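You operate a simulated robot arm through the tools that you are given. There is no shell and no other tool. Be economical: measure what you need, move in short steps, check, and stop when the job is done.

You run a simulated two-armed robot. Do the job below in one go: nothing can be reset, and whatever is moved stays where it is left.

## Task
Tighten the rolled pad's strap and put the pad in the green crate.
Fine: hold the pad; open the buckle, pull the yellow tab out, shut the buckle.

Only the result counts: the job must be done as asked and must still hold three seconds after the hand-in. Knocking over, shifting, dropping, spilling or breaking anything else fails it.

## Robot
Two 7-joint arms with two-finger parallel grippers on one trunk, on a base that drives. Base frame: it is fixed to the floor where the robot stands at the start and does not move with it; the origin is under the middle of the robot, x ahead of it, y to its left, z up. Units: m, degrees, N and s.
The left shoulder is at the start at [0.07, 0.134, 1.151], the right one opposite. With the tool pointing down near the work surface each hand reaches from about 0.1 to 0.64 m from the robot's upright axis, wherever it stands, measured 20 degrees to its own side. Places, roughly: buckle lever of the green pad [0.5, -0.1, 0.9]; inside of the green crate [0.6, 0.5, 0.8]; yellow tab of the green pad [0.6, -0.1, 0.9]. Payload 1.57 kg a hand.
The tool frame of a hand sits at the grasp point between the pads (the TCP): z along the fingers, y along the line on which they close. The tips reach 0.03 m beyond it. The gripper opens to 0.08 m. The fingers are 0.017 m wide and 0.012 m thick; the gripper's body (0.04 by 0.082 m) begins 0.08 m behind the TCP.
Orientation is that of the tool frame in the base frame, as [roll, pitch, yaw] about the fixed x, y, z axes, in that order (R = Rz(yaw) Ry(pitch) Rx(roll)). With the fingers straight down and closing along the base's y, the tool's x points along the base's -x, its y along +y and its z along -z.

## Interface
- The arms move only by the tool drive_tool. It takes "left_targets", "right_targets" or both (then of equal length, played together; a hand with none holds still); each is a list of rows, each a list of 7 numbers: the shift along the tool's x, y, z in mm, then the turn, a rotation vector about the tool's x, y, z in degrees, then the gripper command, from -1 (shut) to 1 (fully open), values between in proportion. In form: [[tx, ty, tz, ax, ay, az, claw], ...]. A call has 1 to 10 rows; each row is the pose to reach, as a shift and turn from the pose commanded when the call began, along the tool's axes at that moment. A row lasts 0.2 s, in which the tool goes at most 0.05 m and 8.6 degrees; a call with a longer step from one row to the next is refused whole, and so is a gripper value outside its range. Where a pose cannot be reached the arm comes as near as it can. A force on the tool above 50 N (or 10 N above the force at the start of the call, whichever is more), or a blocked arm, ends the call early, and 0.2 s more pass. The fingers move at their own pace (about 0.153 m/s each) and stop on an object; they squeeze with about 40 N. The grip force told is the motor's: it shows also when the fingers shut on nothing. Time passes only in rows, and 0.2 s behind the last, so rows that repeat a pose let the fingers close. It gives the time, the measured TCP pose, the force on the tool (base axes), the opening and the grip force at its end, in the units of the frame above (readings bear some noise), with the torque about the TCP (base axes, N m) and any sound that the robot's microphone picked up.
- Cameras (640 x 400 px; columns grow to the right, rows downward): "scene" is now at [0.1345, 0.0063, 1.3783]; the picture's right is [0.11, -0.99, 0.00], its down [-0.68, -0.08, -0.73] and it looks along [0.73, 0.08, -0.68] (base axes); focal length 251 px, centre (320, 200). "left" rides on the left gripper at [0.072, 0.007, -0.122] in its tool frame; the picture's right is [-0.09, 1.00, 0.00], its down [-0.84, -0.08, -0.54] and it looks along [-0.54, -0.05, 0.84] (tool axes); focal length 238 px, centre (320, 200). "right" rides on the right gripper at [0.072, -0.007, -0.122] in its tool frame; the picture's right is [0.09, 1.00, 0.00], its down [-0.84, 0.08, -0.54] and it looks along [-0.54, 0.05, 0.84] (tool axes); focal length 238 px, centre (320, 200). There is no depth. A picture from a camera that has moved, and an enlarged one, comes with that camera's place and axes in the base frame and with its lens. The place of the scene camera against the robot may be out by one fixed shift of up to 0.018 m in any direction.
- get_image(camera): a new picture of that camera. The clock stands still meanwhile.
- lift_body(by): slides the trunk up (or, below 0, down) by that many m; the arms and the scene camera ride with it, the base frame stays. It gives what a move gives, with no picture.
- base_move(legs): drives the robot by 1 to 6 legs, each [ahead, left, turn to the left] in m, m and degrees, along the robot's own axes; the way and the turn of a leg run together, so that a leg with both is an arc; at most 1.5 m and 180 degrees a leg. The arms and the cameras ride along, it lands a little off, and it stops where it bumps. It gives what a move gives.
- pan_tilt(pan, tilt): turns the head with the scene camera to pan (to the left, within 86 degrees either way) and tilt (down, from -29 to 69), counted from straight ahead of the robot. It gives what a move gives.
- zoom(camera, box): a new picture of the part [left, top, right, bottom] of that camera's present view, enlarged. The clock stands still meanwhile.
- sign_off(): hands the job in; it is judged then, once.

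Go step by step. Nothing tells you exact positions but the pictures and the camera data: compare them with the known pose of the tool, close in by small moves and look again before you grip or let go. The budget is 120 turns and 92 pictures, counting those below and the enlarged ones. Unless the task says otherwise, let go and move clear before handing in, and close with one line.

The tools are called after "Emit:" as name(argument=value, ...) on one line, values as JSON. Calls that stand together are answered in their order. drive_tool: Moves the arms, as the interface text tells. Its arguments: {"type":"object","properties":{"left_targets":{"type":"array"},"right_targets":{"type":"array"}},"required":[]} The other tools are called the same way: lift_body (by) slides the trunk up or down; base_move (legs) drives the base; pan_tilt (pan, tilt) turns the head that bears the scene camera; get_image (camera) takes a picture; zoom (camera, box) takes an enlarged picture of a part of a camera's view; sign_off () hands the job in.

At the start:

```text
time: 0.0
left_tcp_pos: [0.43, 0.1296, 1.0705]
left_tcp_rot: [-180.0, 0.1, -179.9]
left_contact_force: [0.2, -0.1, 0.1]
left_moment: [0.01, 0.02, 0.02]
left_grip_width: 0.08
left_grip_force: 0.1
right_tcp_pos: [0.4165, -0.2094, 1.0949]
right_tcp_rot: [179.9, 0.1, -180.0]
right_contact_force: [0.5, 0.0, 0.1]
right_moment: [0.02, -0.02, 0.0]
right_grip_width: 0.0803
right_grip_force: 0.1
trunk travel left (down, up): [-0.725, 0.215]
robot x, y, heading: [0.0004, 0.0024, 0.1]
head pan, tilt: [6.5, 43.0]
```

scene: 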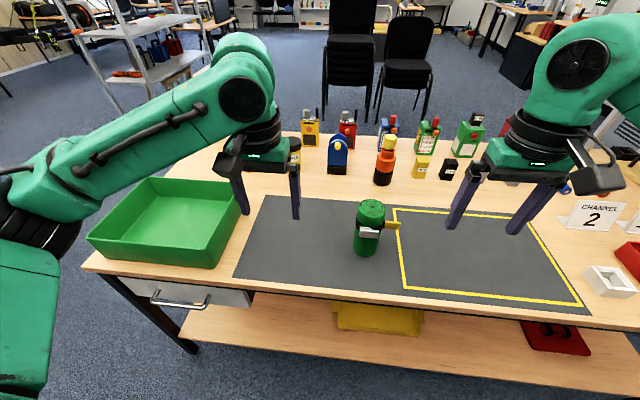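
right: 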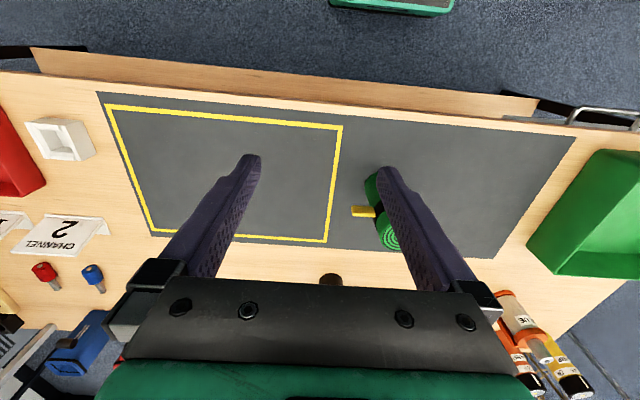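
left: 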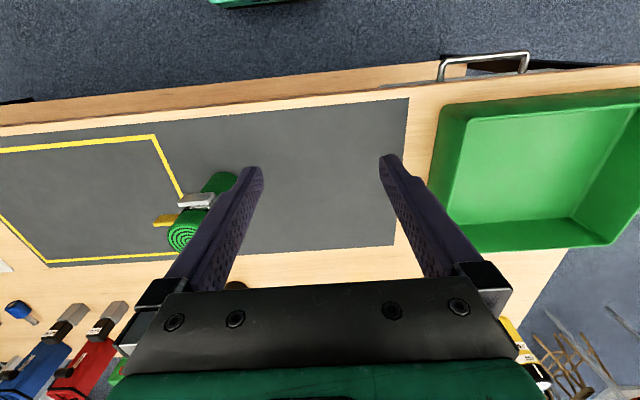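

The rolled green pad lies on the dark mat near the middle with a strap, a grey buckle lever and a yellow tab pointing right. I zoom in for details.

Emit:
zoom(camera="scene", box=[320, 180, 440, 270])

Emit:
zoom(camera="left", box=[130, 150, 270, 270])

Emit:
zoom(camera="right", box=[320, 140, 460, 260])

```text
4.44 times, centred on (380, 225) of scene
camera zoom: at [0.1345, 0.0063, 1.3783], right [0.11, -0.99, 0.0], down [-0.68, -0.08, -0.73], along [0.73, 0.08, -0.68], focal length 1115 px, centre (53, 89)
```

zoom: 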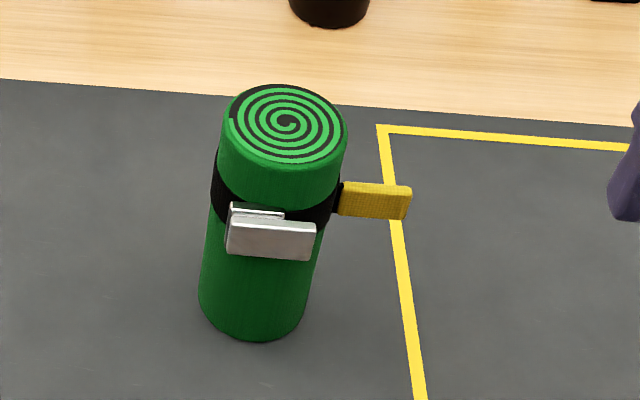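

```text
3.33 times, centred on (200, 210) of left
camera zoom: at [0.359, 0.1378, 1.1933], right [0.09, 1.0, 0.0], down [0.84, -0.08, 0.54], along [0.54, -0.05, -0.84], focal length 794 px, centre (720, 167)
```

zoom: 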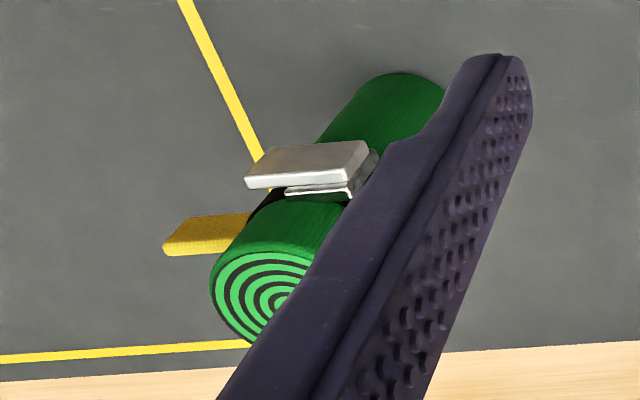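

```text
3.33 times, centred on (390, 200) of right
camera zoom: at [0.3432, -0.2161, 1.2172], right [-0.09, 1.0, 0.0], down [0.84, 0.08, 0.54], along [0.54, 0.05, -0.84], focal length 794 px, centre (87, 200)
```

zoom: 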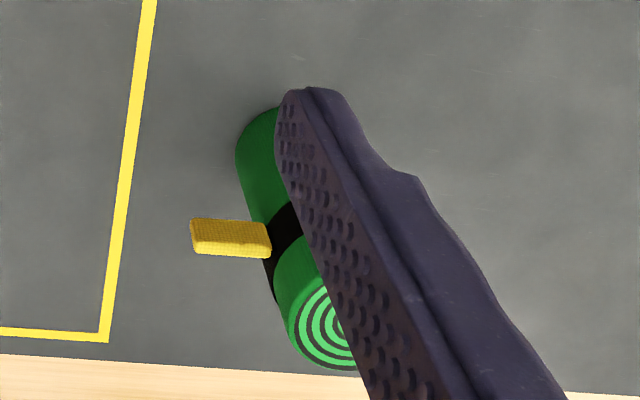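

The pad stands upright at about (0.59, -0.075), about 0.07 across and 0.16 tall, with the buckle on my side and the tab towards -y. I zoom in tighter to see how the lever is hinged.

Emit:
zoom(camera="scene", box=[350, 210, 404, 244])

Emit:
zoom(camera="left", box=[160, 170, 230, 214])

```text
11.76 times, centred on (377, 227) of scene
camera zoom: at [0.1345, 0.0063, 1.3783], right [0.11, -0.99, 0.0], down [-0.68, -0.08, -0.73], along [0.73, 0.08, -0.68], focal length 2952 px, centre (-351, -118)
```

zoom: 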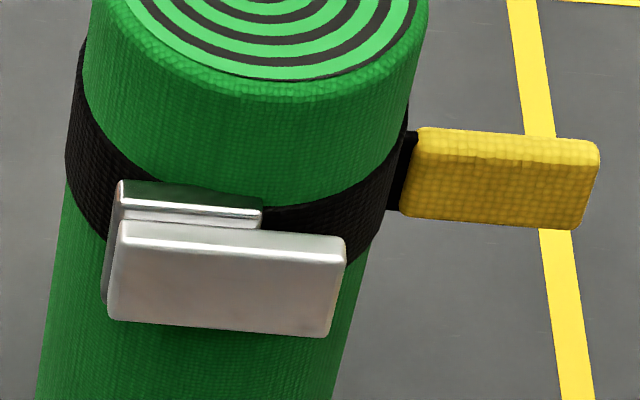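

```text
9.09 times, centred on (195, 192) of left
camera zoom: at [0.359, 0.1378, 1.1933], right [0.09, 1.0, 0.0], down [0.84, -0.08, 0.54], along [0.54, -0.05, -0.84], focal length 2167 px, centre (1456, 273)
```

zoom: 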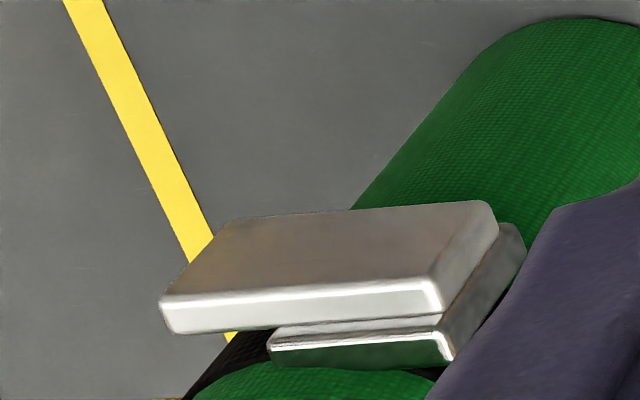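

The lever appears hinged at its +y end, with its free end overhanging towards -y. The scene camera seems about 15 mm off in x. I'll move the left hand above the pad, turned 45°, and park the right hand aside.

Emit:
drive_tool(left_targets=[[-24, -33, 0, 0, 0, -7.5, 1], [-48, -66, 0, 0, 0, -15, 1], [-72, -100, 0, 0, 0, -22.5, 1], [-96, -133, 0, 0, 0, -30, 1], [-120, -166, 0, 0, 0, -37.5, 1], [-144, -200, 0, 0, 0, -45, 1], [-144, -200, 0, 0, 0, -45, 1]], right_targets=[[15, -20, 0, 0, 0, 0, 1], [30, -40, 0, 0, 0, 0, 1], [45, -60, 0, 0, 0, 0, 1], [60, -80, 0, 0, 0, 0, 1], [60, -100, 0, 0, 0, 0, 1], [60, -100, 0, 0, 0, 0, 1], [60, -100, 0, 0, 0, 0, 1]])

Emit:
get_image(camera="left")

Emit:
get_image(camera="scene")

```text
time: 1.6
left_tcp_pos: [0.5314, -0.0701, 1.0686]
left_tcp_rot: [-179.8, 0.1, -134.7]
left_contact_force: [0.1, 0.0, 0.1]
left_moment: [0.02, -0.02, 0.03]
left_grip_width: 0.0797
left_grip_force: 0.0
left hand out of reach, approached as far as the arm can: row 6, 7
right_tcp_pos: [0.3538, -0.3086, 1.0953]
right_tcp_rot: [-180.0, 0.0, -180.0]
right_contact_force: [-0.2, -0.3, 0.3]
right_moment: [0.01, 0.02, 0.05]
right_grip_width: 0.0802
right_grip_force: 0.0
trunk travel left (down, up): [-0.725, 0.215]
robot x, y, heading: [-0.0007, 0.0008, -0.0]
head pan, tilt: [6.5, 43.0]
```

```text
83 pictures are left
camera left: at [0.4764, -0.1155, 1.1922], right [-0.64, 0.77, 0.0], down [0.64, 0.54, 0.54], along [0.42, 0.35, -0.84], focal length 238 px, centre (320, 200)
```

left: 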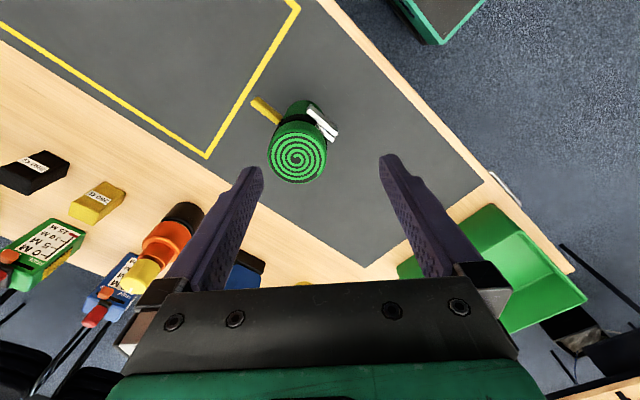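

```text
82 pictures are left
camera scene: at [0.1341, 0.0062, 1.3783], right [0.11, -0.99, 0.0], down [-0.68, -0.08, -0.73], along [0.73, 0.08, -0.68], focal length 251 px, centre (320, 200)
```

scene: 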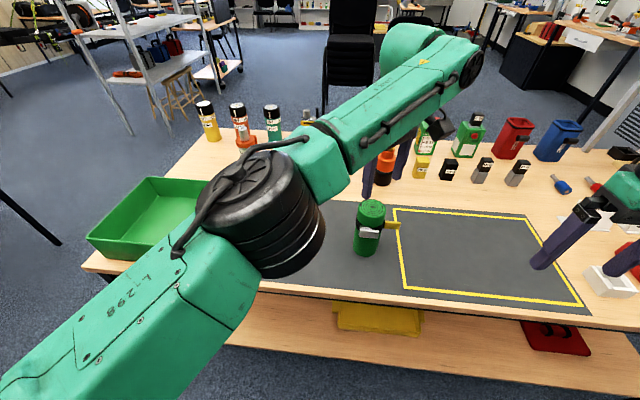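

Reach was short, so I'll drive the base a little ahead and to the right. The left camera puts the pad axis at about (0.572, -0.069).

Emit:
base_move(legs=[[0.08, -0.08, 0]])

```text
time: 2.8
left_tcp_pos: [0.6121, -0.1506, 1.0692]
left_tcp_rot: [-179.8, 0.0, -134.7]
left_contact_force: [-0.2, 0.2, -0.6]
left_moment: [0.03, 0.02, -0.01]
left_grip_width: 0.08
left_grip_force: 0.2
right_tcp_pos: [0.4356, -0.3891, 1.0972]
right_tcp_rot: [179.9, 0.0, -179.9]
right_contact_force: [0.6, 0.2, 0.1]
right_moment: [-0.01, 0.03, 0.03]
right_grip_width: 0.08
right_grip_force: 0.0
trunk travel left (down, up): [-0.725, 0.215]
robot x, y, heading: [0.0797, -0.0798, 0.2]
head pan, tilt: [6.5, 43.0]
```

Emit:
drive_tool(left_targets=[[-10, 29, 10, 0, 0, 0, 1], [-20, 58, 20, 0, 0, 0, 1], [-30, 86, 30, 0, 0, 0, 1], [-30, 86, 30, 0, 0, 0, 1]])

Emit:
get_image(camera="left")

Emit:
get_image(camera="scene")

```text
time: 3.8
left_tcp_pos: [0.5728, -0.0693, 1.0386]
left_tcp_rot: [-180.0, 0.0, -134.6]
left_contact_force: [-0.1, -0.2, 0.6]
left_moment: [0.03, -0.01, 0.01]
left_grip_width: 0.0798
left_grip_force: 0.0
right_tcp_pos: [0.4365, -0.3887, 1.096]
right_tcp_rot: [-180.0, 0.1, -179.9]
right_contact_force: [0.2, 0.1, 0.3]
right_moment: [0.02, -0.01, -0.03]
right_grip_width: 0.08
right_grip_force: 0.1
trunk travel left (down, up): [-0.725, 0.215]
robot x, y, heading: [0.0794, -0.0814, 0.2]
head pan, tilt: [6.5, 43.0]
```

```text
81 pictures are left
camera left: at [0.5171, -0.1147, 1.1616], right [-0.64, 0.77, 0.0], down [0.64, 0.54, 0.54], along [0.41, 0.35, -0.84], focal length 238 px, centre (320, 200)
```

left: 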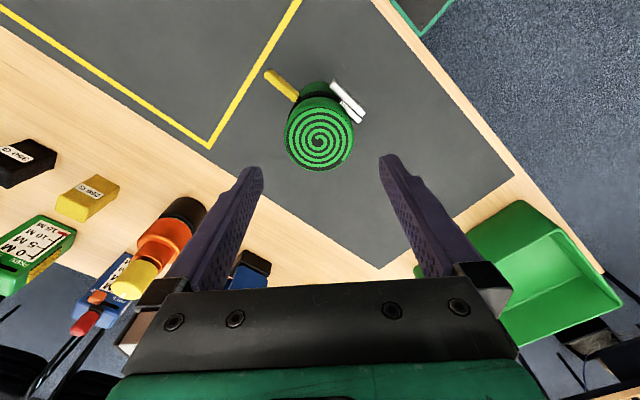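

```text
80 pictures are left
camera scene: at [0.2154, -0.075, 1.3783], right [0.12, -0.99, 0.0], down [-0.68, -0.08, -0.73], along [0.73, 0.08, -0.68], focal length 251 px, centre (320, 200)
```

scene: 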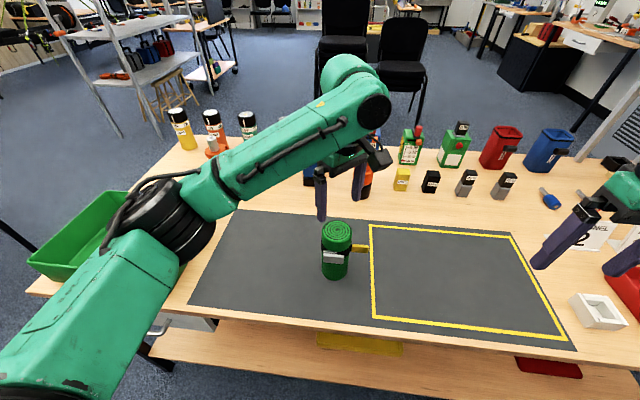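

The pad is well centred under the left hand. I'll descend to just around its top and look.

Emit:
drive_tool(left_targets=[[0, -1, 40, 0, 0, 0, 1], [0, -1, 80, 0, 0, 0, 1], [0, -1, 80, 0, 0, 0, 1]])

Emit:
get_image(camera="left")

Emit:
zoom(camera="scene", box=[280, 180, 400, 290])

```text
time: 4.6
left_tcp_pos: [0.5712, -0.0698, 0.9591]
left_tcp_rot: [-180.0, 0.0, -134.8]
left_contact_force: [-0.9, -0.6, 0.3]
left_moment: [-0.01, -0.02, -0.03]
left_grip_width: 0.0796
left_grip_force: 0.1
right_tcp_pos: [0.4367, -0.3887, 1.0962]
right_tcp_rot: [179.9, -0.1, -179.9]
right_contact_force: [0.0, 0.7, -0.2]
right_moment: [-0.02, 0.02, -0.02]
right_grip_width: 0.0798
right_grip_force: 0.1
trunk travel left (down, up): [-0.725, 0.215]
robot x, y, heading: [0.0808, -0.0806, 0.4]
head pan, tilt: [6.5, 43.0]
```

```text
79 pictures are left
camera left: at [0.5164, -0.1153, 1.0825], right [-0.64, 0.77, 0.0], down [0.64, 0.54, 0.54], along [0.42, 0.35, -0.84], focal length 238 px, centre (320, 200)
```

left: 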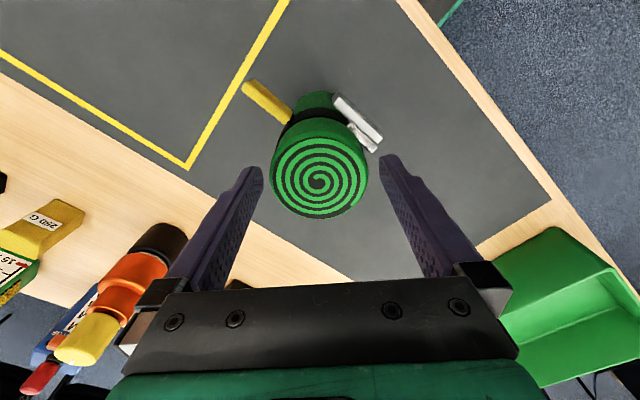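

```text
3.64 times, centred on (340, 235) of scene
camera zoom: at [0.2149, -0.0753, 1.3784], right [0.12, -0.99, 0.0], down [-0.68, -0.08, -0.73], along [0.73, 0.08, -0.68], focal length 912 px, centre (247, 73)
```

zoom: 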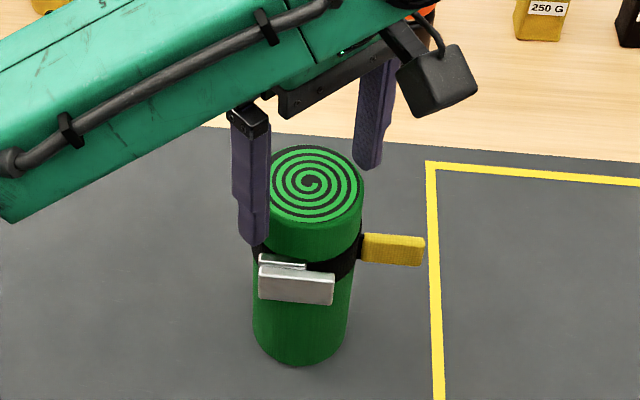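

Emit:
drive_tool(left_targets=[[0, 0, 17, 0, 0, 0, 1], [0, 0, 17, 0, 0, 0, 0.8], [0, 0, 17, 0, 0, 0, 0.4], [0, 0, 17, 0, 0, 0, -1], [0, 0, 17, 0, 0, 0, -1]])

Emit:
get_image(camera="left")

Emit:
zoom(camera="scene", box=[280, 180, 400, 290])

```text
time: 5.8
left_tcp_pos: [0.5716, -0.0692, 0.9424]
left_tcp_rot: [-179.9, 0.0, -134.6]
left_contact_force: [1.5, -0.4, 2.4]
left_moment: [-0.1, -0.11, -0.03]
left_grip_width: 0.0666
left_grip_force: 40.3
right_tcp_pos: [0.436, -0.3892, 1.0964]
right_tcp_rot: [180.0, -0.1, -179.9]
right_contact_force: [-0.6, 0.1, 0.7]
right_moment: [0.01, -0.02, -0.02]
right_grip_width: 0.0802
right_grip_force: 0.1
trunk travel left (down, up): [-0.725, 0.215]
robot x, y, heading: [0.0798, -0.0809, 0.2]
head pan, tilt: [6.5, 43.0]
```

```text
77 pictures are left
camera left: at [0.5172, -0.1157, 1.0659], right [-0.64, 0.77, 0.0], down [0.64, 0.54, 0.54], along [0.42, 0.35, -0.84], focal length 238 px, centre (320, 200)
```

left: 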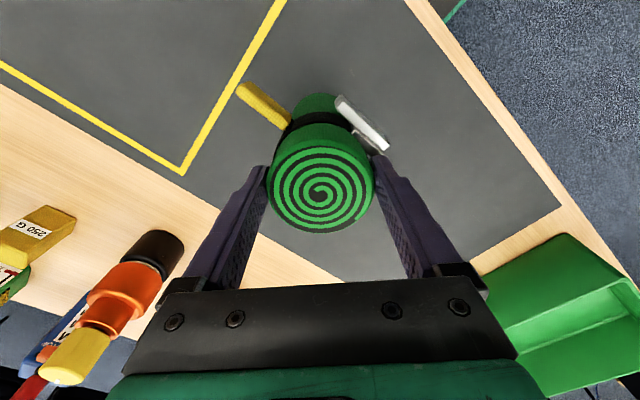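

```text
3.64 times, centred on (340, 235) of scene
camera zoom: at [0.2154, -0.0753, 1.3783], right [0.12, -0.99, 0.0], down [-0.68, -0.08, -0.73], along [0.73, 0.08, -0.68], focal length 912 px, centre (247, 73)
```

zoom: 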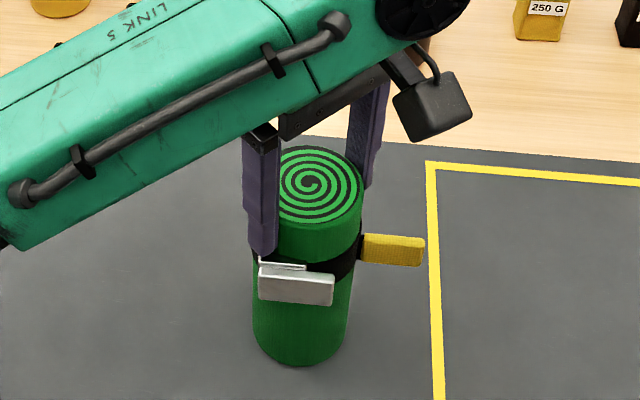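

The left hand holds the pad (66.6 mm, 40 N). Now I'll turn the right hand so its fingers point ahead (+x) and close vertically, in two stages.

Emit:
drive_tool(right_targets=[[-10, 0, 10, 4.95, -4.95, -4.95, 1], [-20, 0, 20, 9.9, -9.9, -9.9, 1], [-30, 0, 30, 14.85, -14.85, -14.85, 1], [-40, 0, 40, 19.8, -19.8, -19.8, 1], [-50, 0, 50, 24.75, -24.75, -24.75, 1], [-60, 0, 60, 29.7, -29.7, -29.7, 1], [-60, 0, 60, 34.64, -34.64, -34.64, 1], [-60, 0, 60, 34.64, -34.64, -34.64, 1]])

```text
time: 7.6
left_tcp_pos: [0.5716, -0.0697, 0.9419]
left_tcp_rot: [180.0, 0.0, -134.7]
left_contact_force: [-2.2, 0.5, 1.9]
left_moment: [0.17, 0.41, 0.01]
left_grip_width: 0.0671
left_grip_force: 40.0
right_tcp_pos: [0.4948, -0.3889, 1.0375]
right_tcp_rot: [-135.0, 19.5, -134.8]
right_contact_force: [-0.6, -0.2, 0.1]
right_moment: [-0.02, -0.02, -0.01]
right_grip_width: 0.0801
right_grip_force: 0.1
trunk travel left (down, up): [-0.725, 0.215]
robot x, y, heading: [0.0827, -0.0821, 0.2]
head pan, tilt: [6.5, 43.0]
```

Emit:
drive_tool(right_targets=[[0, 0, 0, 4.95, -4.95, -4.95, 1], [0, 0, 0, 9.9, -9.9, -9.9, 1], [0, 0, 0, 14.85, -14.85, -14.85, 1], [0, 0, 0, 19.8, -19.8, -19.8, 1], [0, 0, 0, 24.75, -24.75, -24.75, 1], [0, 0, 0, 29.7, -29.7, -29.7, 1], [0, 0, 0, 34.64, -34.64, -34.64, 1], [0, 0, 0, 34.64, -34.64, -34.64, 1]])

Emit:
get_image(camera="scene")

Emit:
get_image(camera="right")

```text
time: 9.4
left_tcp_pos: [0.5718, -0.0696, 0.9422]
left_tcp_rot: [-179.9, 0.0, -134.7]
left_contact_force: [-1.6, 0.6, 0.9]
left_moment: [0.2, 0.3, 0.02]
left_grip_width: 0.0665
left_grip_force: 39.5
right_tcp_pos: [0.5612, -0.3679, 1.0936]
right_tcp_rot: [-97.9, 6.7, -98.4]
right_contact_force: [-0.5, 0.7, 0.2]
right_moment: [-0.01, -0.03, 0.0]
right_grip_width: 0.0802
right_grip_force: 0.1
right hand out of reach, approached as far as the arm can: row 2, 3, 4, 5, 6, 7, 8
trunk travel left (down, up): [-0.725, 0.215]
robot x, y, heading: [0.0773, -0.0839, 0.4]
head pan, tilt: [6.5, 43.0]
```

```text
75 pictures are left
camera scene: at [0.215, -0.075, 1.3783], right [0.12, -0.99, 0.0], down [-0.68, -0.08, -0.73], along [0.73, 0.08, -0.68], focal length 251 px, centre (320, 200)
```

scene: 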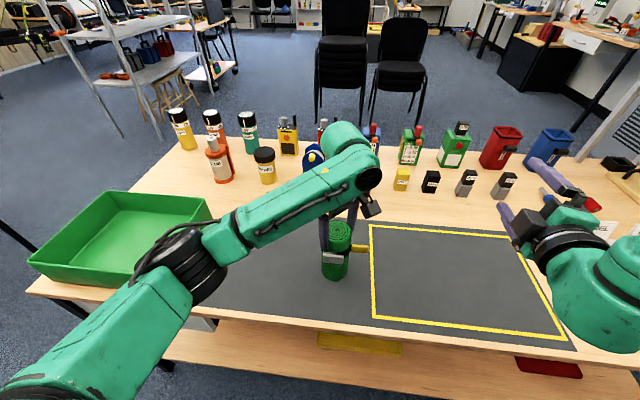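

```text
74 pictures are left
camera right: at [0.4313, -0.4239, 1.1102], right [-0.13, 0.04, -0.99], down [-0.42, 0.9, 0.1], along [0.9, 0.43, -0.1], focal length 238 px, centre (320, 200)
```

right: 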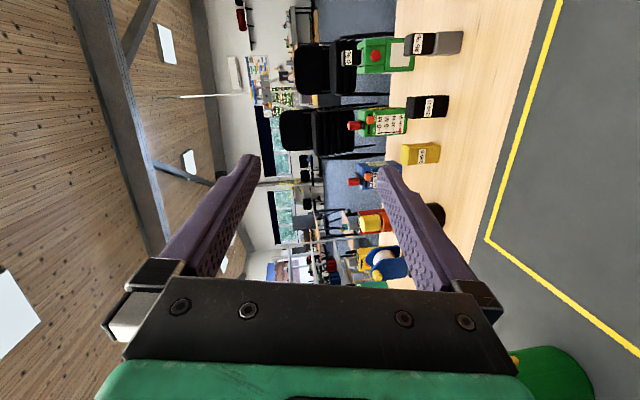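

Pointing straight ahead is too cramped. Pointing the right hand to the left (+y), closing vertically, suits both lever and tab better, so I'll turn back and then roll that way.

Emit:
drive_tool(right_targets=[[0, 0, 0, -4.9, 4.9, 4.9, 1], [0, 0, 0, -9.8, 9.8, 9.8, 1], [0, 0, 0, -14.7, 14.7, 14.7, 1], [0, 0, 0, -19.6, 19.6, 19.6, 1], [0, 0, 0, -24.5, 24.5, 24.5, 1], [0, 0, 0, -29.4, 29.4, 29.4, 1], [0, 0, 0, -34.3, 34.3, 34.3, 1], [0, 0, 0, -39.2, 39.2, 39.2, 1], [0, 0, 0, -44.1, 44.1, 44.1, 1], [0, 0, 0, -49, 49, 49, 1]])

```text
time: 11.6
left_tcp_pos: [0.5717, -0.0705, 0.9433]
left_tcp_rot: [-179.9, 0.0, -134.7]
left_contact_force: [-1.1, 0.4, 0.8]
left_moment: [0.11, 0.02, -0.03]
left_grip_width: 0.067
left_grip_force: 40.5
right_tcp_pos: [0.5601, -0.3667, 1.097]
right_tcp_rot: [-165.7, 11.0, -166.2]
right_contact_force: [0.7, 0.1, -0.4]
right_moment: [0.04, -0.02, 0.01]
right_grip_width: 0.08
right_grip_force: 0.1
trunk travel left (down, up): [-0.725, 0.215]
robot x, y, heading: [0.0803, -0.0812, 0.2]
head pan, tilt: [6.5, 43.0]
```

Emit:
drive_tool(right_targets=[[0, 0, 0, -4.5, 4.5, 4.5, 1], [0, 0, 0, -9, 9, 9, 1], [0, 0, 0, -13.3, 13.3, 13.3, 1], [0, 0, 0, -13.3, 13.3, 13.3, 1]])

```text
time: 12.6
left_tcp_pos: [0.5716, -0.0695, 0.9433]
left_tcp_rot: [-179.9, 0.0, -134.6]
left_contact_force: [-1.3, 0.0, 2.6]
left_moment: [0.12, 0.21, 0.05]
left_grip_width: 0.0666
left_grip_force: 40.6
right_tcp_pos: [0.5589, -0.3677, 1.0959]
right_tcp_rot: [179.7, -0.6, 179.1]
right_contact_force: [-0.1, -0.1, -0.7]
right_moment: [0.02, 0.0, 0.0]
right_grip_width: 0.08
right_grip_force: 0.1
trunk travel left (down, up): [-0.725, 0.215]
robot x, y, heading: [0.077, -0.0817, 0.4]
head pan, tilt: [6.5, 43.0]
```

Emit:
drive_tool(right_targets=[[0, 5, 0, -8.5, 0, 0, 1], [0, 10, 0, -17, 0, 0, 1], [0, 15, 0, -25.5, 0, 0, 1], [0, 20, 0, -34, 0, 0, 1], [0, 25, 0, -42.5, 0, 0, 1], [0, 30, 0, -51, 0, 0, 1], [0, 35, 0, -59.5, 0, 0, 1], [0, 40, 0, -68, 0, 0, 1], [0, 45, 0, -76.5, 0, 0, 1], [0, 50, 0, -85, 0, 0, 1]])

Emit:
get_image(camera="right")

Emit:
get_image(camera="scene")

```text
time: 14.8
left_tcp_pos: [0.5719, -0.0704, 0.9433]
left_tcp_rot: [-179.9, -0.1, -134.7]
left_contact_force: [-0.4, -0.2, 3.9]
left_moment: [0.22, 0.15, -0.01]
left_grip_width: 0.0667
left_grip_force: 39.9
right_tcp_pos: [0.4916, -0.2955, 1.2206]
right_tcp_rot: [96.0, -2.3, 178.3]
right_contact_force: [-0.3, -0.6, -0.4]
right_moment: [-0.01, -0.04, 0.04]
right_grip_width: 0.0803
right_grip_force: 0.0
right hand out of reach, approached as far as the arm can: row 4, 5, 6, 7, 8, 9, 10
trunk travel left (down, up): [-0.725, 0.215]
robot x, y, heading: [0.0801, -0.0859, 0.1]
head pan, tilt: [6.5, 43.0]
```

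```text
73 pictures are left
camera right: at [0.4164, -0.4138, 1.2312], right [-0.05, 0.11, 0.99], down [0.82, -0.56, 0.1], along [0.56, 0.82, -0.06], focal length 238 px, centre (320, 200)
```

right: 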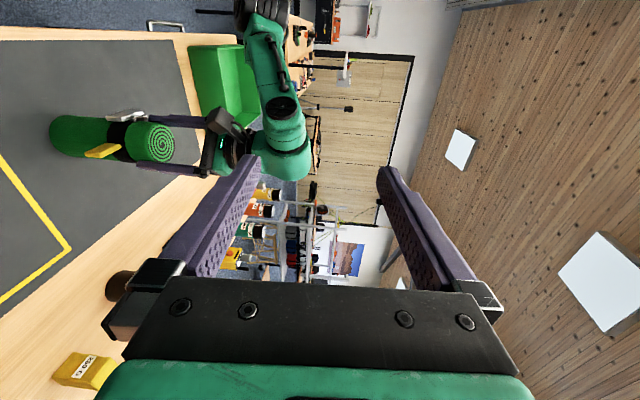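

```text
72 pictures are left
camera scene: at [0.215, -0.0756, 1.3783], right [0.12, -0.99, 0.0], down [-0.68, -0.08, -0.73], along [0.73, 0.08, -0.68], focal length 251 px, centre (320, 200)
```

scene: 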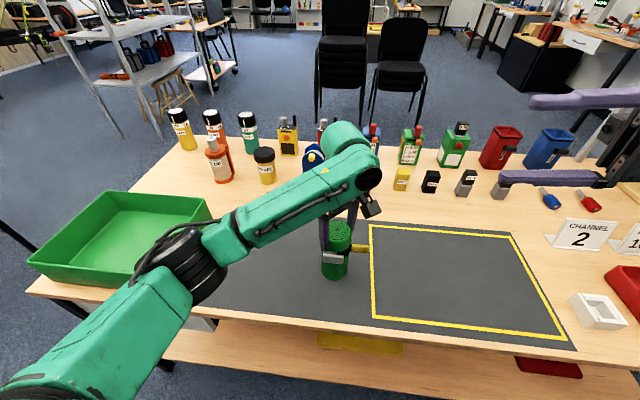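

Emit:
drive_tool(right_targets=[[0, -40, 0, -3, 0, 0, 1], [0, -80, 0, -6, 0, 0, 1], [0, -120, 0, -6, 0, 0, 1], [0, -160, 0, -6, 0, 0, 1], [0, -200, 0, -6, 0, 0, 1], [0, -240, 0, -6, 0, 0, 1], [0, -240, 0, -6, 0, 0, 1]])

Emit:
get_image(camera="scene")

```text
time: 16.4
left_tcp_pos: [0.5711, -0.0701, 0.9427]
left_tcp_rot: [-179.9, 0.1, -134.7]
left_contact_force: [-0.3, 0.3, 4.1]
left_moment: [0.13, 0.04, 0.04]
left_grip_width: 0.0668
left_grip_force: 39.6
right_tcp_pos: [0.4864, -0.3062, 1.0013]
right_tcp_rot: [88.8, -0.7, 178.9]
right_contact_force: [0.4, -0.7, -0.2]
right_moment: [-0.03, -0.01, -0.02]
right_grip_width: 0.0801
right_grip_force: 0.1
right hand out of reach, approached as far as the arm can: row 1, 2, 6, 7
trunk travel left (down, up): [-0.725, 0.215]
robot x, y, heading: [0.0792, -0.0848, 0.3]
head pan, tilt: [6.5, 43.0]
```

```text
71 pictures are left
camera scene: at [0.2146, -0.0743, 1.3784], right [0.12, -0.99, 0.0], down [-0.68, -0.08, -0.73], along [0.73, 0.08, -0.68], focal length 251 px, centre (320, 200)
```

scene: 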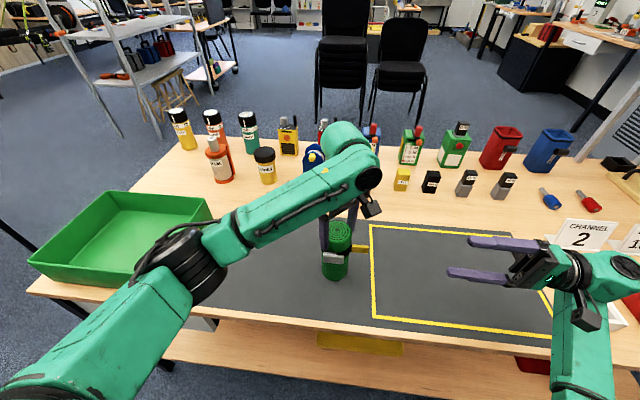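

The right hand now points left at z = 1.0. I'll bring it closer to the pad and look with its camera.

Emit:
drive_tool(right_targets=[[-5, -25, 20, 0, 0, 0, 1], [-10, -50, 40, 0, 0, 0, 1], [-15, -75, 60, 0, 0, 0, 1], [-20, -95, 75, 0, 0, 0, 1], [-20, -95, 75, 0, 0, 0, 1]])

Emit:
get_image(camera="right")

Emit:
get_image(camera="scene")

```text
time: 17.6
left_tcp_pos: [0.5724, -0.0696, 0.9427]
left_tcp_rot: [-179.8, 0.0, -134.7]
left_contact_force: [-0.9, -0.2, 2.7]
left_moment: [0.01, 0.14, 0.05]
left_grip_width: 0.0668
left_grip_force: 39.8
right_tcp_pos: [0.4721, -0.2427, 0.969]
right_tcp_rot: [89.1, -1.9, 178.7]
right_contact_force: [0.4, 0.7, -0.8]
right_moment: [-0.05, 0.01, -0.01]
right_grip_width: 0.0798
right_grip_force: 0.1
right hand out of reach, approached as far as the arm can: row 1, 2, 3, 4, 5
trunk travel left (down, up): [-0.725, 0.215]
robot x, y, heading: [0.0838, -0.083, 0.3]
head pan, tilt: [6.5, 43.0]
```

```text
70 pictures are left
camera right: at [0.3967, -0.3631, 0.9639], right [-0.06, -0.01, 1.0], down [0.83, -0.56, 0.04], along [0.56, 0.83, 0.04], focal length 238 px, centre (320, 200)
```

right: 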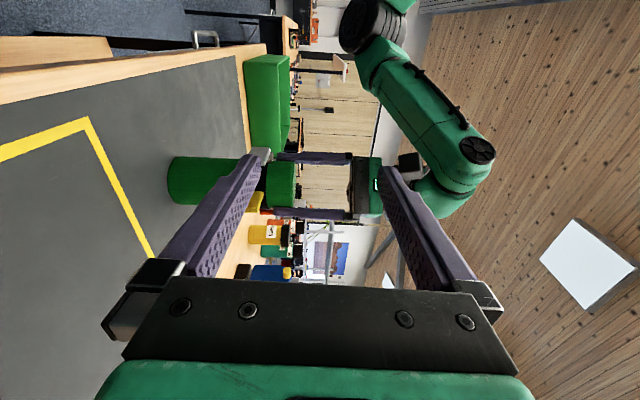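

```text
69 pictures are left
camera scene: at [0.2145, -0.0746, 1.3784], right [0.12, -0.99, 0.0], down [-0.68, -0.08, -0.73], along [0.73, 0.08, -0.68], focal length 251 px, centre (320, 200)
```

scene: 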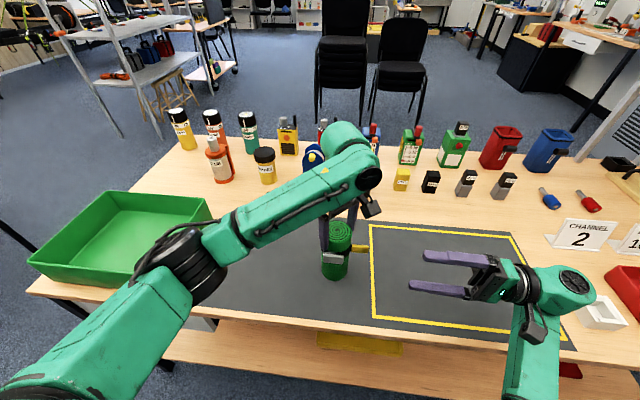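

Emit:
drive_tool(right_targets=[[0, -8, 0, 0, -8, 0, 1], [0, -16, 0, 0, -16, 0, 1], [0, -24, 0, 0, -24, 0, 1], [0, -32, 0, 0, -32, 0, 1], [0, -40, 0, 0, -40, 0, 1], [0, -40, 0, 0, -40, 0, 1]])

Emit:
get_image(camera="right")

Emit:
get_image(camera="scene")

```text
time: 19.0
left_tcp_pos: [0.5724, -0.0705, 0.9423]
left_tcp_rot: [-179.9, 0.0, -134.8]
left_contact_force: [-1.2, -0.5, 2.0]
left_moment: [0.03, 0.13, 0.07]
left_grip_width: 0.0668
left_grip_force: 40.2
right_tcp_pos: [0.4685, -0.2411, 0.9654]
right_tcp_rot: [89.5, -1.9, 141.7]
right_contact_force: [-0.2, 0.2, 0.3]
right_moment: [0.02, 0.03, 0.01]
right_grip_width: 0.0801
right_grip_force: 0.1
right hand out of reach, approached as far as the arm can: row 1, 2, 3, 4, 5, 6
trunk travel left (down, up): [-0.725, 0.215]
robot x, y, heading: [0.0821, -0.0812, 0.1]
head pan, tilt: [6.5, 43.0]
```

```text
68 pictures are left
camera right: at [0.3354, -0.2907, 0.9616], right [-0.05, 0.03, 1.0], down [0.32, -0.95, 0.04], along [0.95, 0.32, 0.04], focal length 238 px, centre (320, 200)
```

right: 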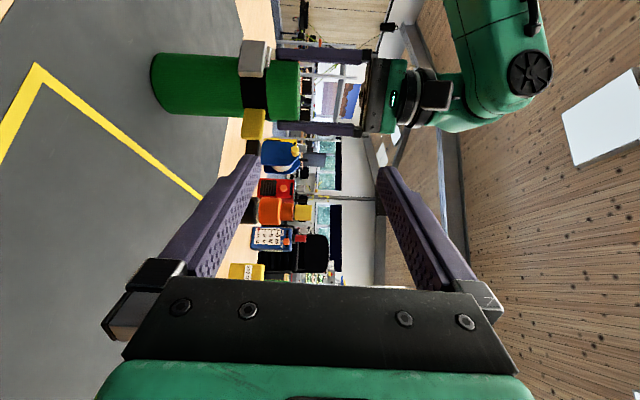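

```text
67 pictures are left
camera scene: at [0.2151, -0.0764, 1.3784], right [0.12, -0.99, 0.0], down [-0.68, -0.08, -0.73], along [0.73, 0.09, -0.68], focal length 251 px, centre (320, 200)
```

scene: 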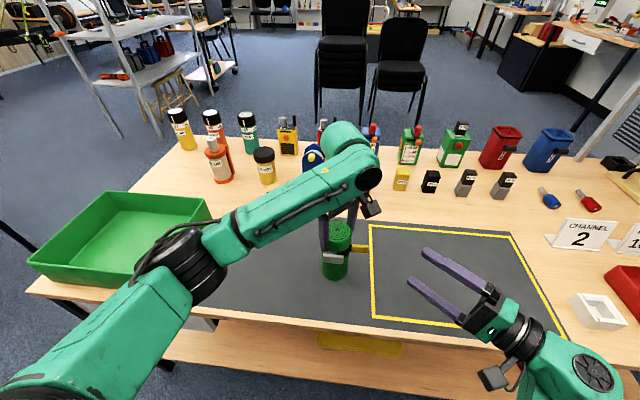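

The right arm cannot get lower than z ≈ 0.965 while level, so the trunk must come down. I release the pad (it stands on its own), raise the left hand clear, and lower the trunk 0.10.

Emit:
drive_tool(left_targets=[[0, 0, 0, 0, 0, 0, 1], [0, 0, 0, 0, 0, 0, 1], [0, 0, -35, 0, 0, 0, 1], [0, 0, -70, 0, 0, 0, 1], [0, 0, -105, 0, 0, 0, 1], [0, 0, -105, 0, 0, 0, 1]])

Emit:
lift_body(by=-0.1)

Emit:
get_image(camera="scene")

Emit:
get_image(camera="left")

```text
time: 20.4
left_tcp_pos: [0.5729, -0.0709, 1.0467]
left_tcp_rot: [-179.9, 0.1, -134.7]
left_contact_force: [0.1, 0.7, -0.3]
left_moment: [-0.01, 0.01, 0.03]
left_grip_width: 0.0802
left_grip_force: 0.0
right_tcp_pos: [0.4681, -0.2391, 0.9657]
right_tcp_rot: [89.6, -2.0, 141.8]
right_contact_force: [-0.2, -0.2, 0.1]
right_moment: [0.01, 0.0, 0.0]
right_grip_width: 0.0798
right_grip_force: 0.1
trunk travel left (down, up): [-0.725, 0.215]
robot x, y, heading: [0.0817, -0.0817, 0.1]
head pan, tilt: [6.5, 43.0]
```

```text
time: 21.8
left_tcp_pos: [0.5718, -0.0697, 0.9471]
left_tcp_rot: [-179.9, 0.0, -134.7]
left_contact_force: [0.0, -1.1, 0.3]
left_moment: [0.0, -0.05, 0.0]
left_grip_width: 0.08
left_grip_force: 0.1
right_tcp_pos: [0.4667, -0.2401, 0.8669]
right_tcp_rot: [89.5, -2.0, 141.7]
right_contact_force: [0.0, 0.5, -0.6]
right_moment: [0.02, -0.02, 0.04]
right_grip_width: 0.0799
right_grip_force: 0.0
trunk travel left (down, up): [-0.625, 0.315]
robot x, y, heading: [0.0804, -0.0827, 0.4]
head pan, tilt: [6.5, 43.0]
```

```text
66 pictures are left
camera scene: at [0.2151, -0.075, 1.2783], right [0.12, -0.99, 0.0], down [-0.68, -0.08, -0.73], along [0.73, 0.08, -0.68], focal length 251 px, centre (320, 200)
```

scene: 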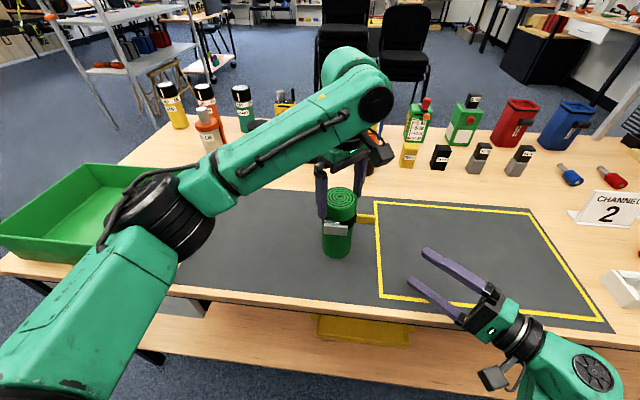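

```text
65 pictures are left
camera left: at [0.517, -0.1156, 1.0701], right [-0.64, 0.77, 0.0], down [0.64, 0.54, 0.54], along [0.42, 0.35, -0.84], focal length 238 px, centre (320, 200)
```

left: 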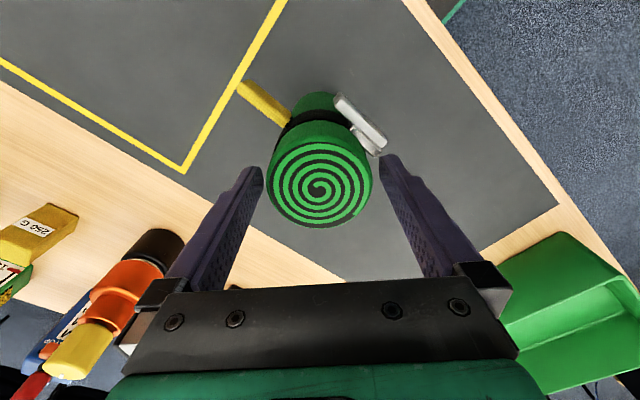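

Emit:
drive_tool(left_targets=[[0, 0, 4, 0, 0, 0, 1], [0, 0, 4, 0, 0, 0, 0.4], [0, 0, 4, 0, 0, 0, -1], [0, 0, 4, 0, 0, 0, -1]], right_targets=[[0, 10, 0, 0, 0, 0, 1], [0, 20, 0, 0, 0, 0, 1], [0, 30, 0, 0, 0, 0, 1], [0, 30, 0, 0, 0, 0, 1]])

Emit:
get_image(camera="right")

Emit:
zoom(camera="scene", box=[300, 170, 400, 270])

```text
time: 22.8
left_tcp_pos: [0.5721, -0.07, 0.9422]
left_tcp_rot: [-179.9, 0.1, -134.7]
left_contact_force: [1.7, -1.7, 3.3]
left_moment: [-0.04, -0.13, -0.01]
left_grip_width: 0.0671
left_grip_force: 39.9
right_tcp_pos: [0.4691, -0.2404, 0.8963]
right_tcp_rot: [89.6, -2.0, 141.9]
right_contact_force: [0.1, 0.1, 0.6]
right_moment: [0.0, -0.02, -0.01]
right_grip_width: 0.0801
right_grip_force: 0.0
trunk travel left (down, up): [-0.625, 0.315]
robot x, y, heading: [0.0802, -0.0789, 0.1]
head pan, tilt: [6.5, 43.0]
```

```text
64 pictures are left
camera right: at [0.3363, -0.2906, 0.8923], right [-0.05, 0.03, 1.0], down [0.32, -0.95, 0.04], along [0.94, 0.33, 0.04], focal length 238 px, centre (320, 200)
```

right: 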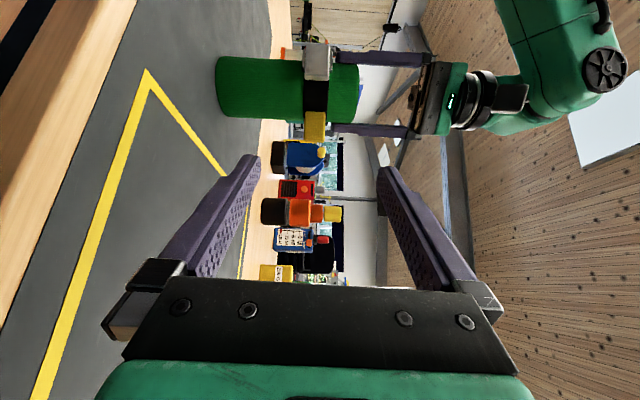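

```text
4.00 times, centred on (350, 220) of scene
camera zoom: at [0.2152, -0.0752, 1.2783], right [0.12, -0.99, 0.0], down [-0.68, -0.08, -0.73], along [0.73, 0.08, -0.68], focal length 1004 px, centre (200, 120)
```

zoom: 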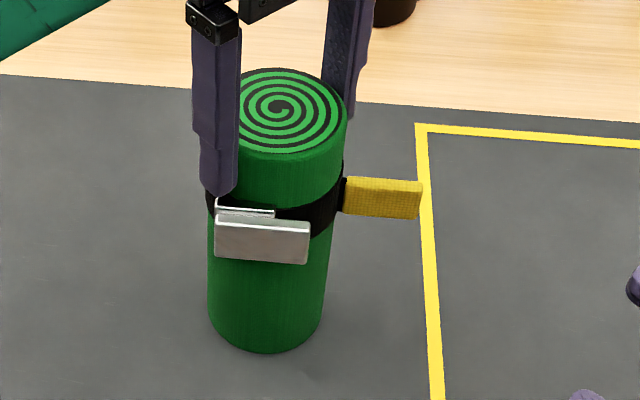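

Emit:
zoom(camera="right", box=[205, 30, 385, 150])

```text
3.33 times, centred on (295, 90) of right
camera zoom: at [0.3363, -0.2906, 0.8923], right [-0.05, 0.03, 1.0], down [0.32, -0.95, 0.04], along [0.94, 0.33, 0.04], focal length 794 px, centre (403, 567)
```

zoom: 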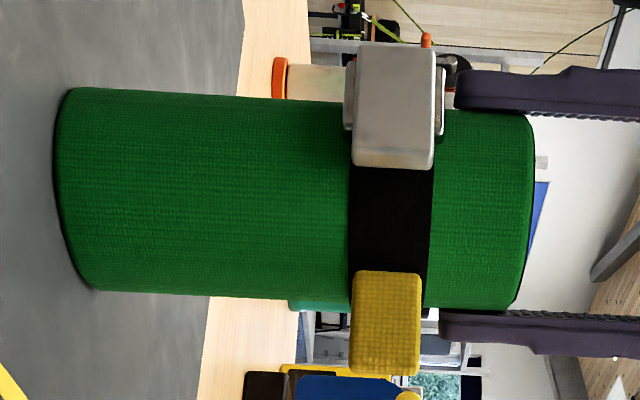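

The pad is held again. The lever is at about x 0.525–0.533, y -0.042…-0.09, z 0.882–0.907, and the tab centre is at about (0.561, -0.125, 0.894). I move the right hand to a pre-grip pose in front of the lever's free end.

Emit:
drive_tool(right_targets=[[12, 0, 23, 0, 0, 0, 0.2], [24, -1, 46, 0, 0, 0, 0.2], [36, -2, 69, 0, 0, 0, 0.2], [48, -2, 92, 0, 0, 0, 0.2], [48, -2, 92, 0, 0, 0, 0.2]])

Emit:
get_image(camera="right")

Emit:
zoom(camera="scene", box=[300, 170, 420, 280])

```text
time: 23.9
left_tcp_pos: [0.5721, -0.0699, 0.9435]
left_tcp_rot: [-179.9, 0.0, -134.7]
left_contact_force: [2.9, -2.0, 3.7]
left_moment: [-0.23, -0.3, 0.01]
left_grip_width: 0.0667
left_grip_force: 39.6
right_tcp_pos: [0.4889, -0.1391, 0.8972]
right_tcp_rot: [89.5, -2.1, 141.8]
right_contact_force: [-0.2, 0.0, 0.1]
right_moment: [-0.01, -0.01, 0.0]
right_grip_width: 0.0479
right_grip_force: 0.1
trunk travel left (down, up): [-0.625, 0.315]
robot x, y, heading: [0.0794, -0.0794, 0.2]
head pan, tilt: [6.5, 43.0]
```

```text
61 pictures are left
camera right: at [0.3566, -0.1895, 0.8927], right [-0.05, 0.03, 1.0], down [0.32, -0.95, 0.04], along [0.94, 0.33, 0.04], focal length 238 px, centre (320, 200)
```

right: 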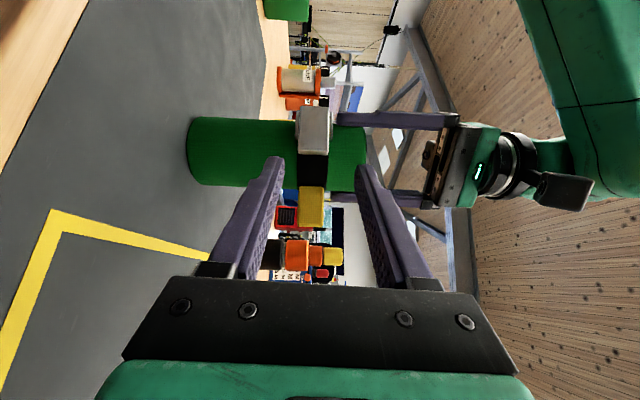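

```text
3.64 times, centred on (360, 225) of scene
camera zoom: at [0.2153, -0.0755, 1.2783], right [0.12, -0.99, 0.0], down [-0.68, -0.08, -0.73], along [0.73, 0.08, -0.68], focal length 912 px, centre (174, 109)
```

zoom: 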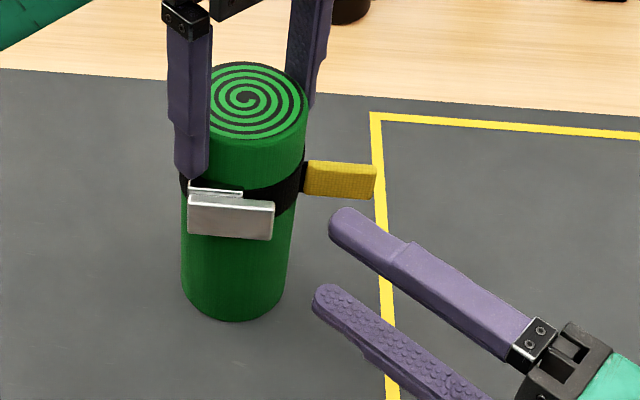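

Emit:
drive_tool(right_targets=[[0, -3, 15, 0, 0, 0, 0.2], [1, -3, 30, 0, 0, 0, 0.2], [1, -3, 40, 0, 0, 0, 0.2], [1, -3, 40, 0, 0, 0, 0.2]])

Emit:
zoom(camera="right", box=[180, 80, 440, 240])

Emit:
zoom(camera="scene", box=[310, 185, 390, 255])

```text
time: 24.9
left_tcp_pos: [0.5724, -0.0698, 0.9427]
left_tcp_rot: [-180.0, -0.1, -134.7]
left_contact_force: [1.6, -0.6, 6.0]
left_moment: [-0.08, -0.06, 0.02]
left_grip_width: 0.0666
left_grip_force: 40.0
right_tcp_pos: [0.5111, -0.1062, 0.8945]
right_tcp_rot: [89.6, -2.0, 141.8]
right_contact_force: [-0.6, 0.6, 0.6]
right_moment: [-0.02, 0.0, -0.02]
right_grip_width: 0.048
right_grip_force: 0.1
trunk travel left (down, up): [-0.625, 0.315]
robot x, y, heading: [0.0815, -0.0839, 0.3]
head pan, tilt: [6.5, 43.0]
```

```text
2.46 times, centred on (310, 160) of right
camera zoom: at [0.3792, -0.1572, 0.8896], right [-0.05, 0.03, 1.0], down [0.32, -0.95, 0.04], along [0.94, 0.33, 0.04], focal length 587 px, centre (345, 298)
```

zoom: 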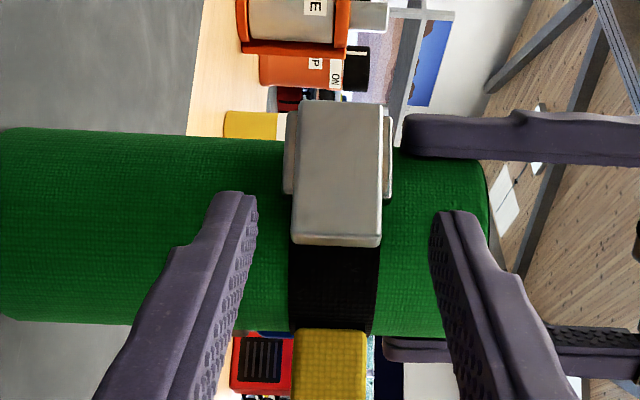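

```text
5.71 times, centred on (350, 220) of scene
camera zoom: at [0.2149, -0.0753, 1.2783], right [0.12, -0.99, 0.0], down [-0.68, -0.08, -0.73], along [0.73, 0.08, -0.68], focal length 1434 px, centre (149, 86)
```

zoom: 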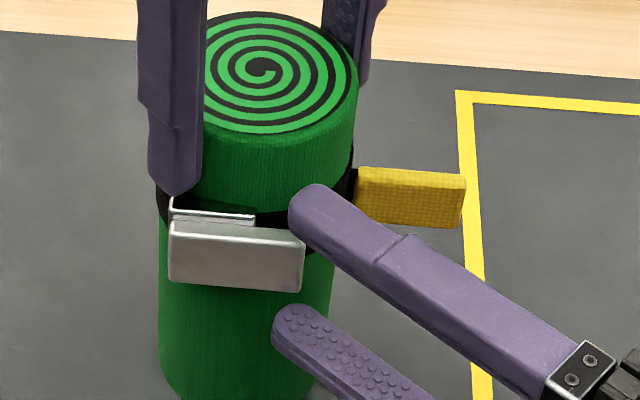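

The fingertips straddle the lever end, but only slightly. I'll shift a few mm further along the lever and close gently.

Emit:
drive_tool(right_targets=[[6, 0, 4, 0, 0, 0, 0.2], [6, 0, 4, 0, 0, 0, -0.1], [6, 0, 4, 0, 0, 0, -0.4], [6, 0, 4, 0, 0, 0, -1], [6, 0, 4, 0, 0, 0, -1]])

Emit:
zoom(camera="right", box=[180, 80, 440, 240])

Emit:
zoom(camera="scene", box=[310, 185, 390, 255])

```text
time: 26.1
left_tcp_pos: [0.5727, -0.0706, 0.9422]
left_tcp_rot: [-179.9, 0.0, -134.6]
left_contact_force: [-1.2, -1.6, 14.9]
left_moment: [0.33, 0.8, 0.06]
left_grip_width: 0.0672
left_grip_force: 39.6
right_tcp_pos: [0.5095, -0.0993, 0.8926]
right_tcp_rot: [89.8, -2.0, 141.8]
right_contact_force: [0.7, 2.5, -14.3]
right_moment: [-0.91, 0.33, 0.02]
right_grip_width: 0.0248
right_grip_force: 36.5
trunk travel left (down, up): [-0.625, 0.315]
robot x, y, heading: [0.0802, -0.0803, -0.1]
head pan, tilt: [6.5, 43.0]
```

```text
2.46 times, centred on (310, 160) of right
camera zoom: at [0.3779, -0.1498, 0.8886], right [-0.05, 0.03, 1.0], down [0.32, -0.94, 0.05], along [0.94, 0.33, 0.03], focal length 587 px, centre (345, 298)
```

zoom: 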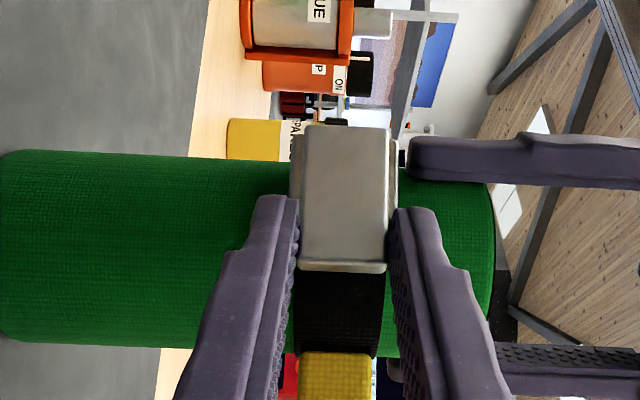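

```text
5.71 times, centred on (350, 220) of scene
camera zoom: at [0.2156, -0.075, 1.2782], right [0.12, -0.99, 0.0], down [-0.68, -0.08, -0.73], along [0.73, 0.08, -0.68], focal length 1434 px, centre (149, 86)
```

zoom: 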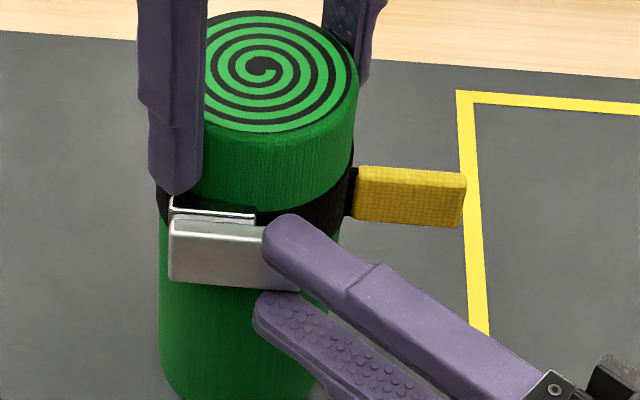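

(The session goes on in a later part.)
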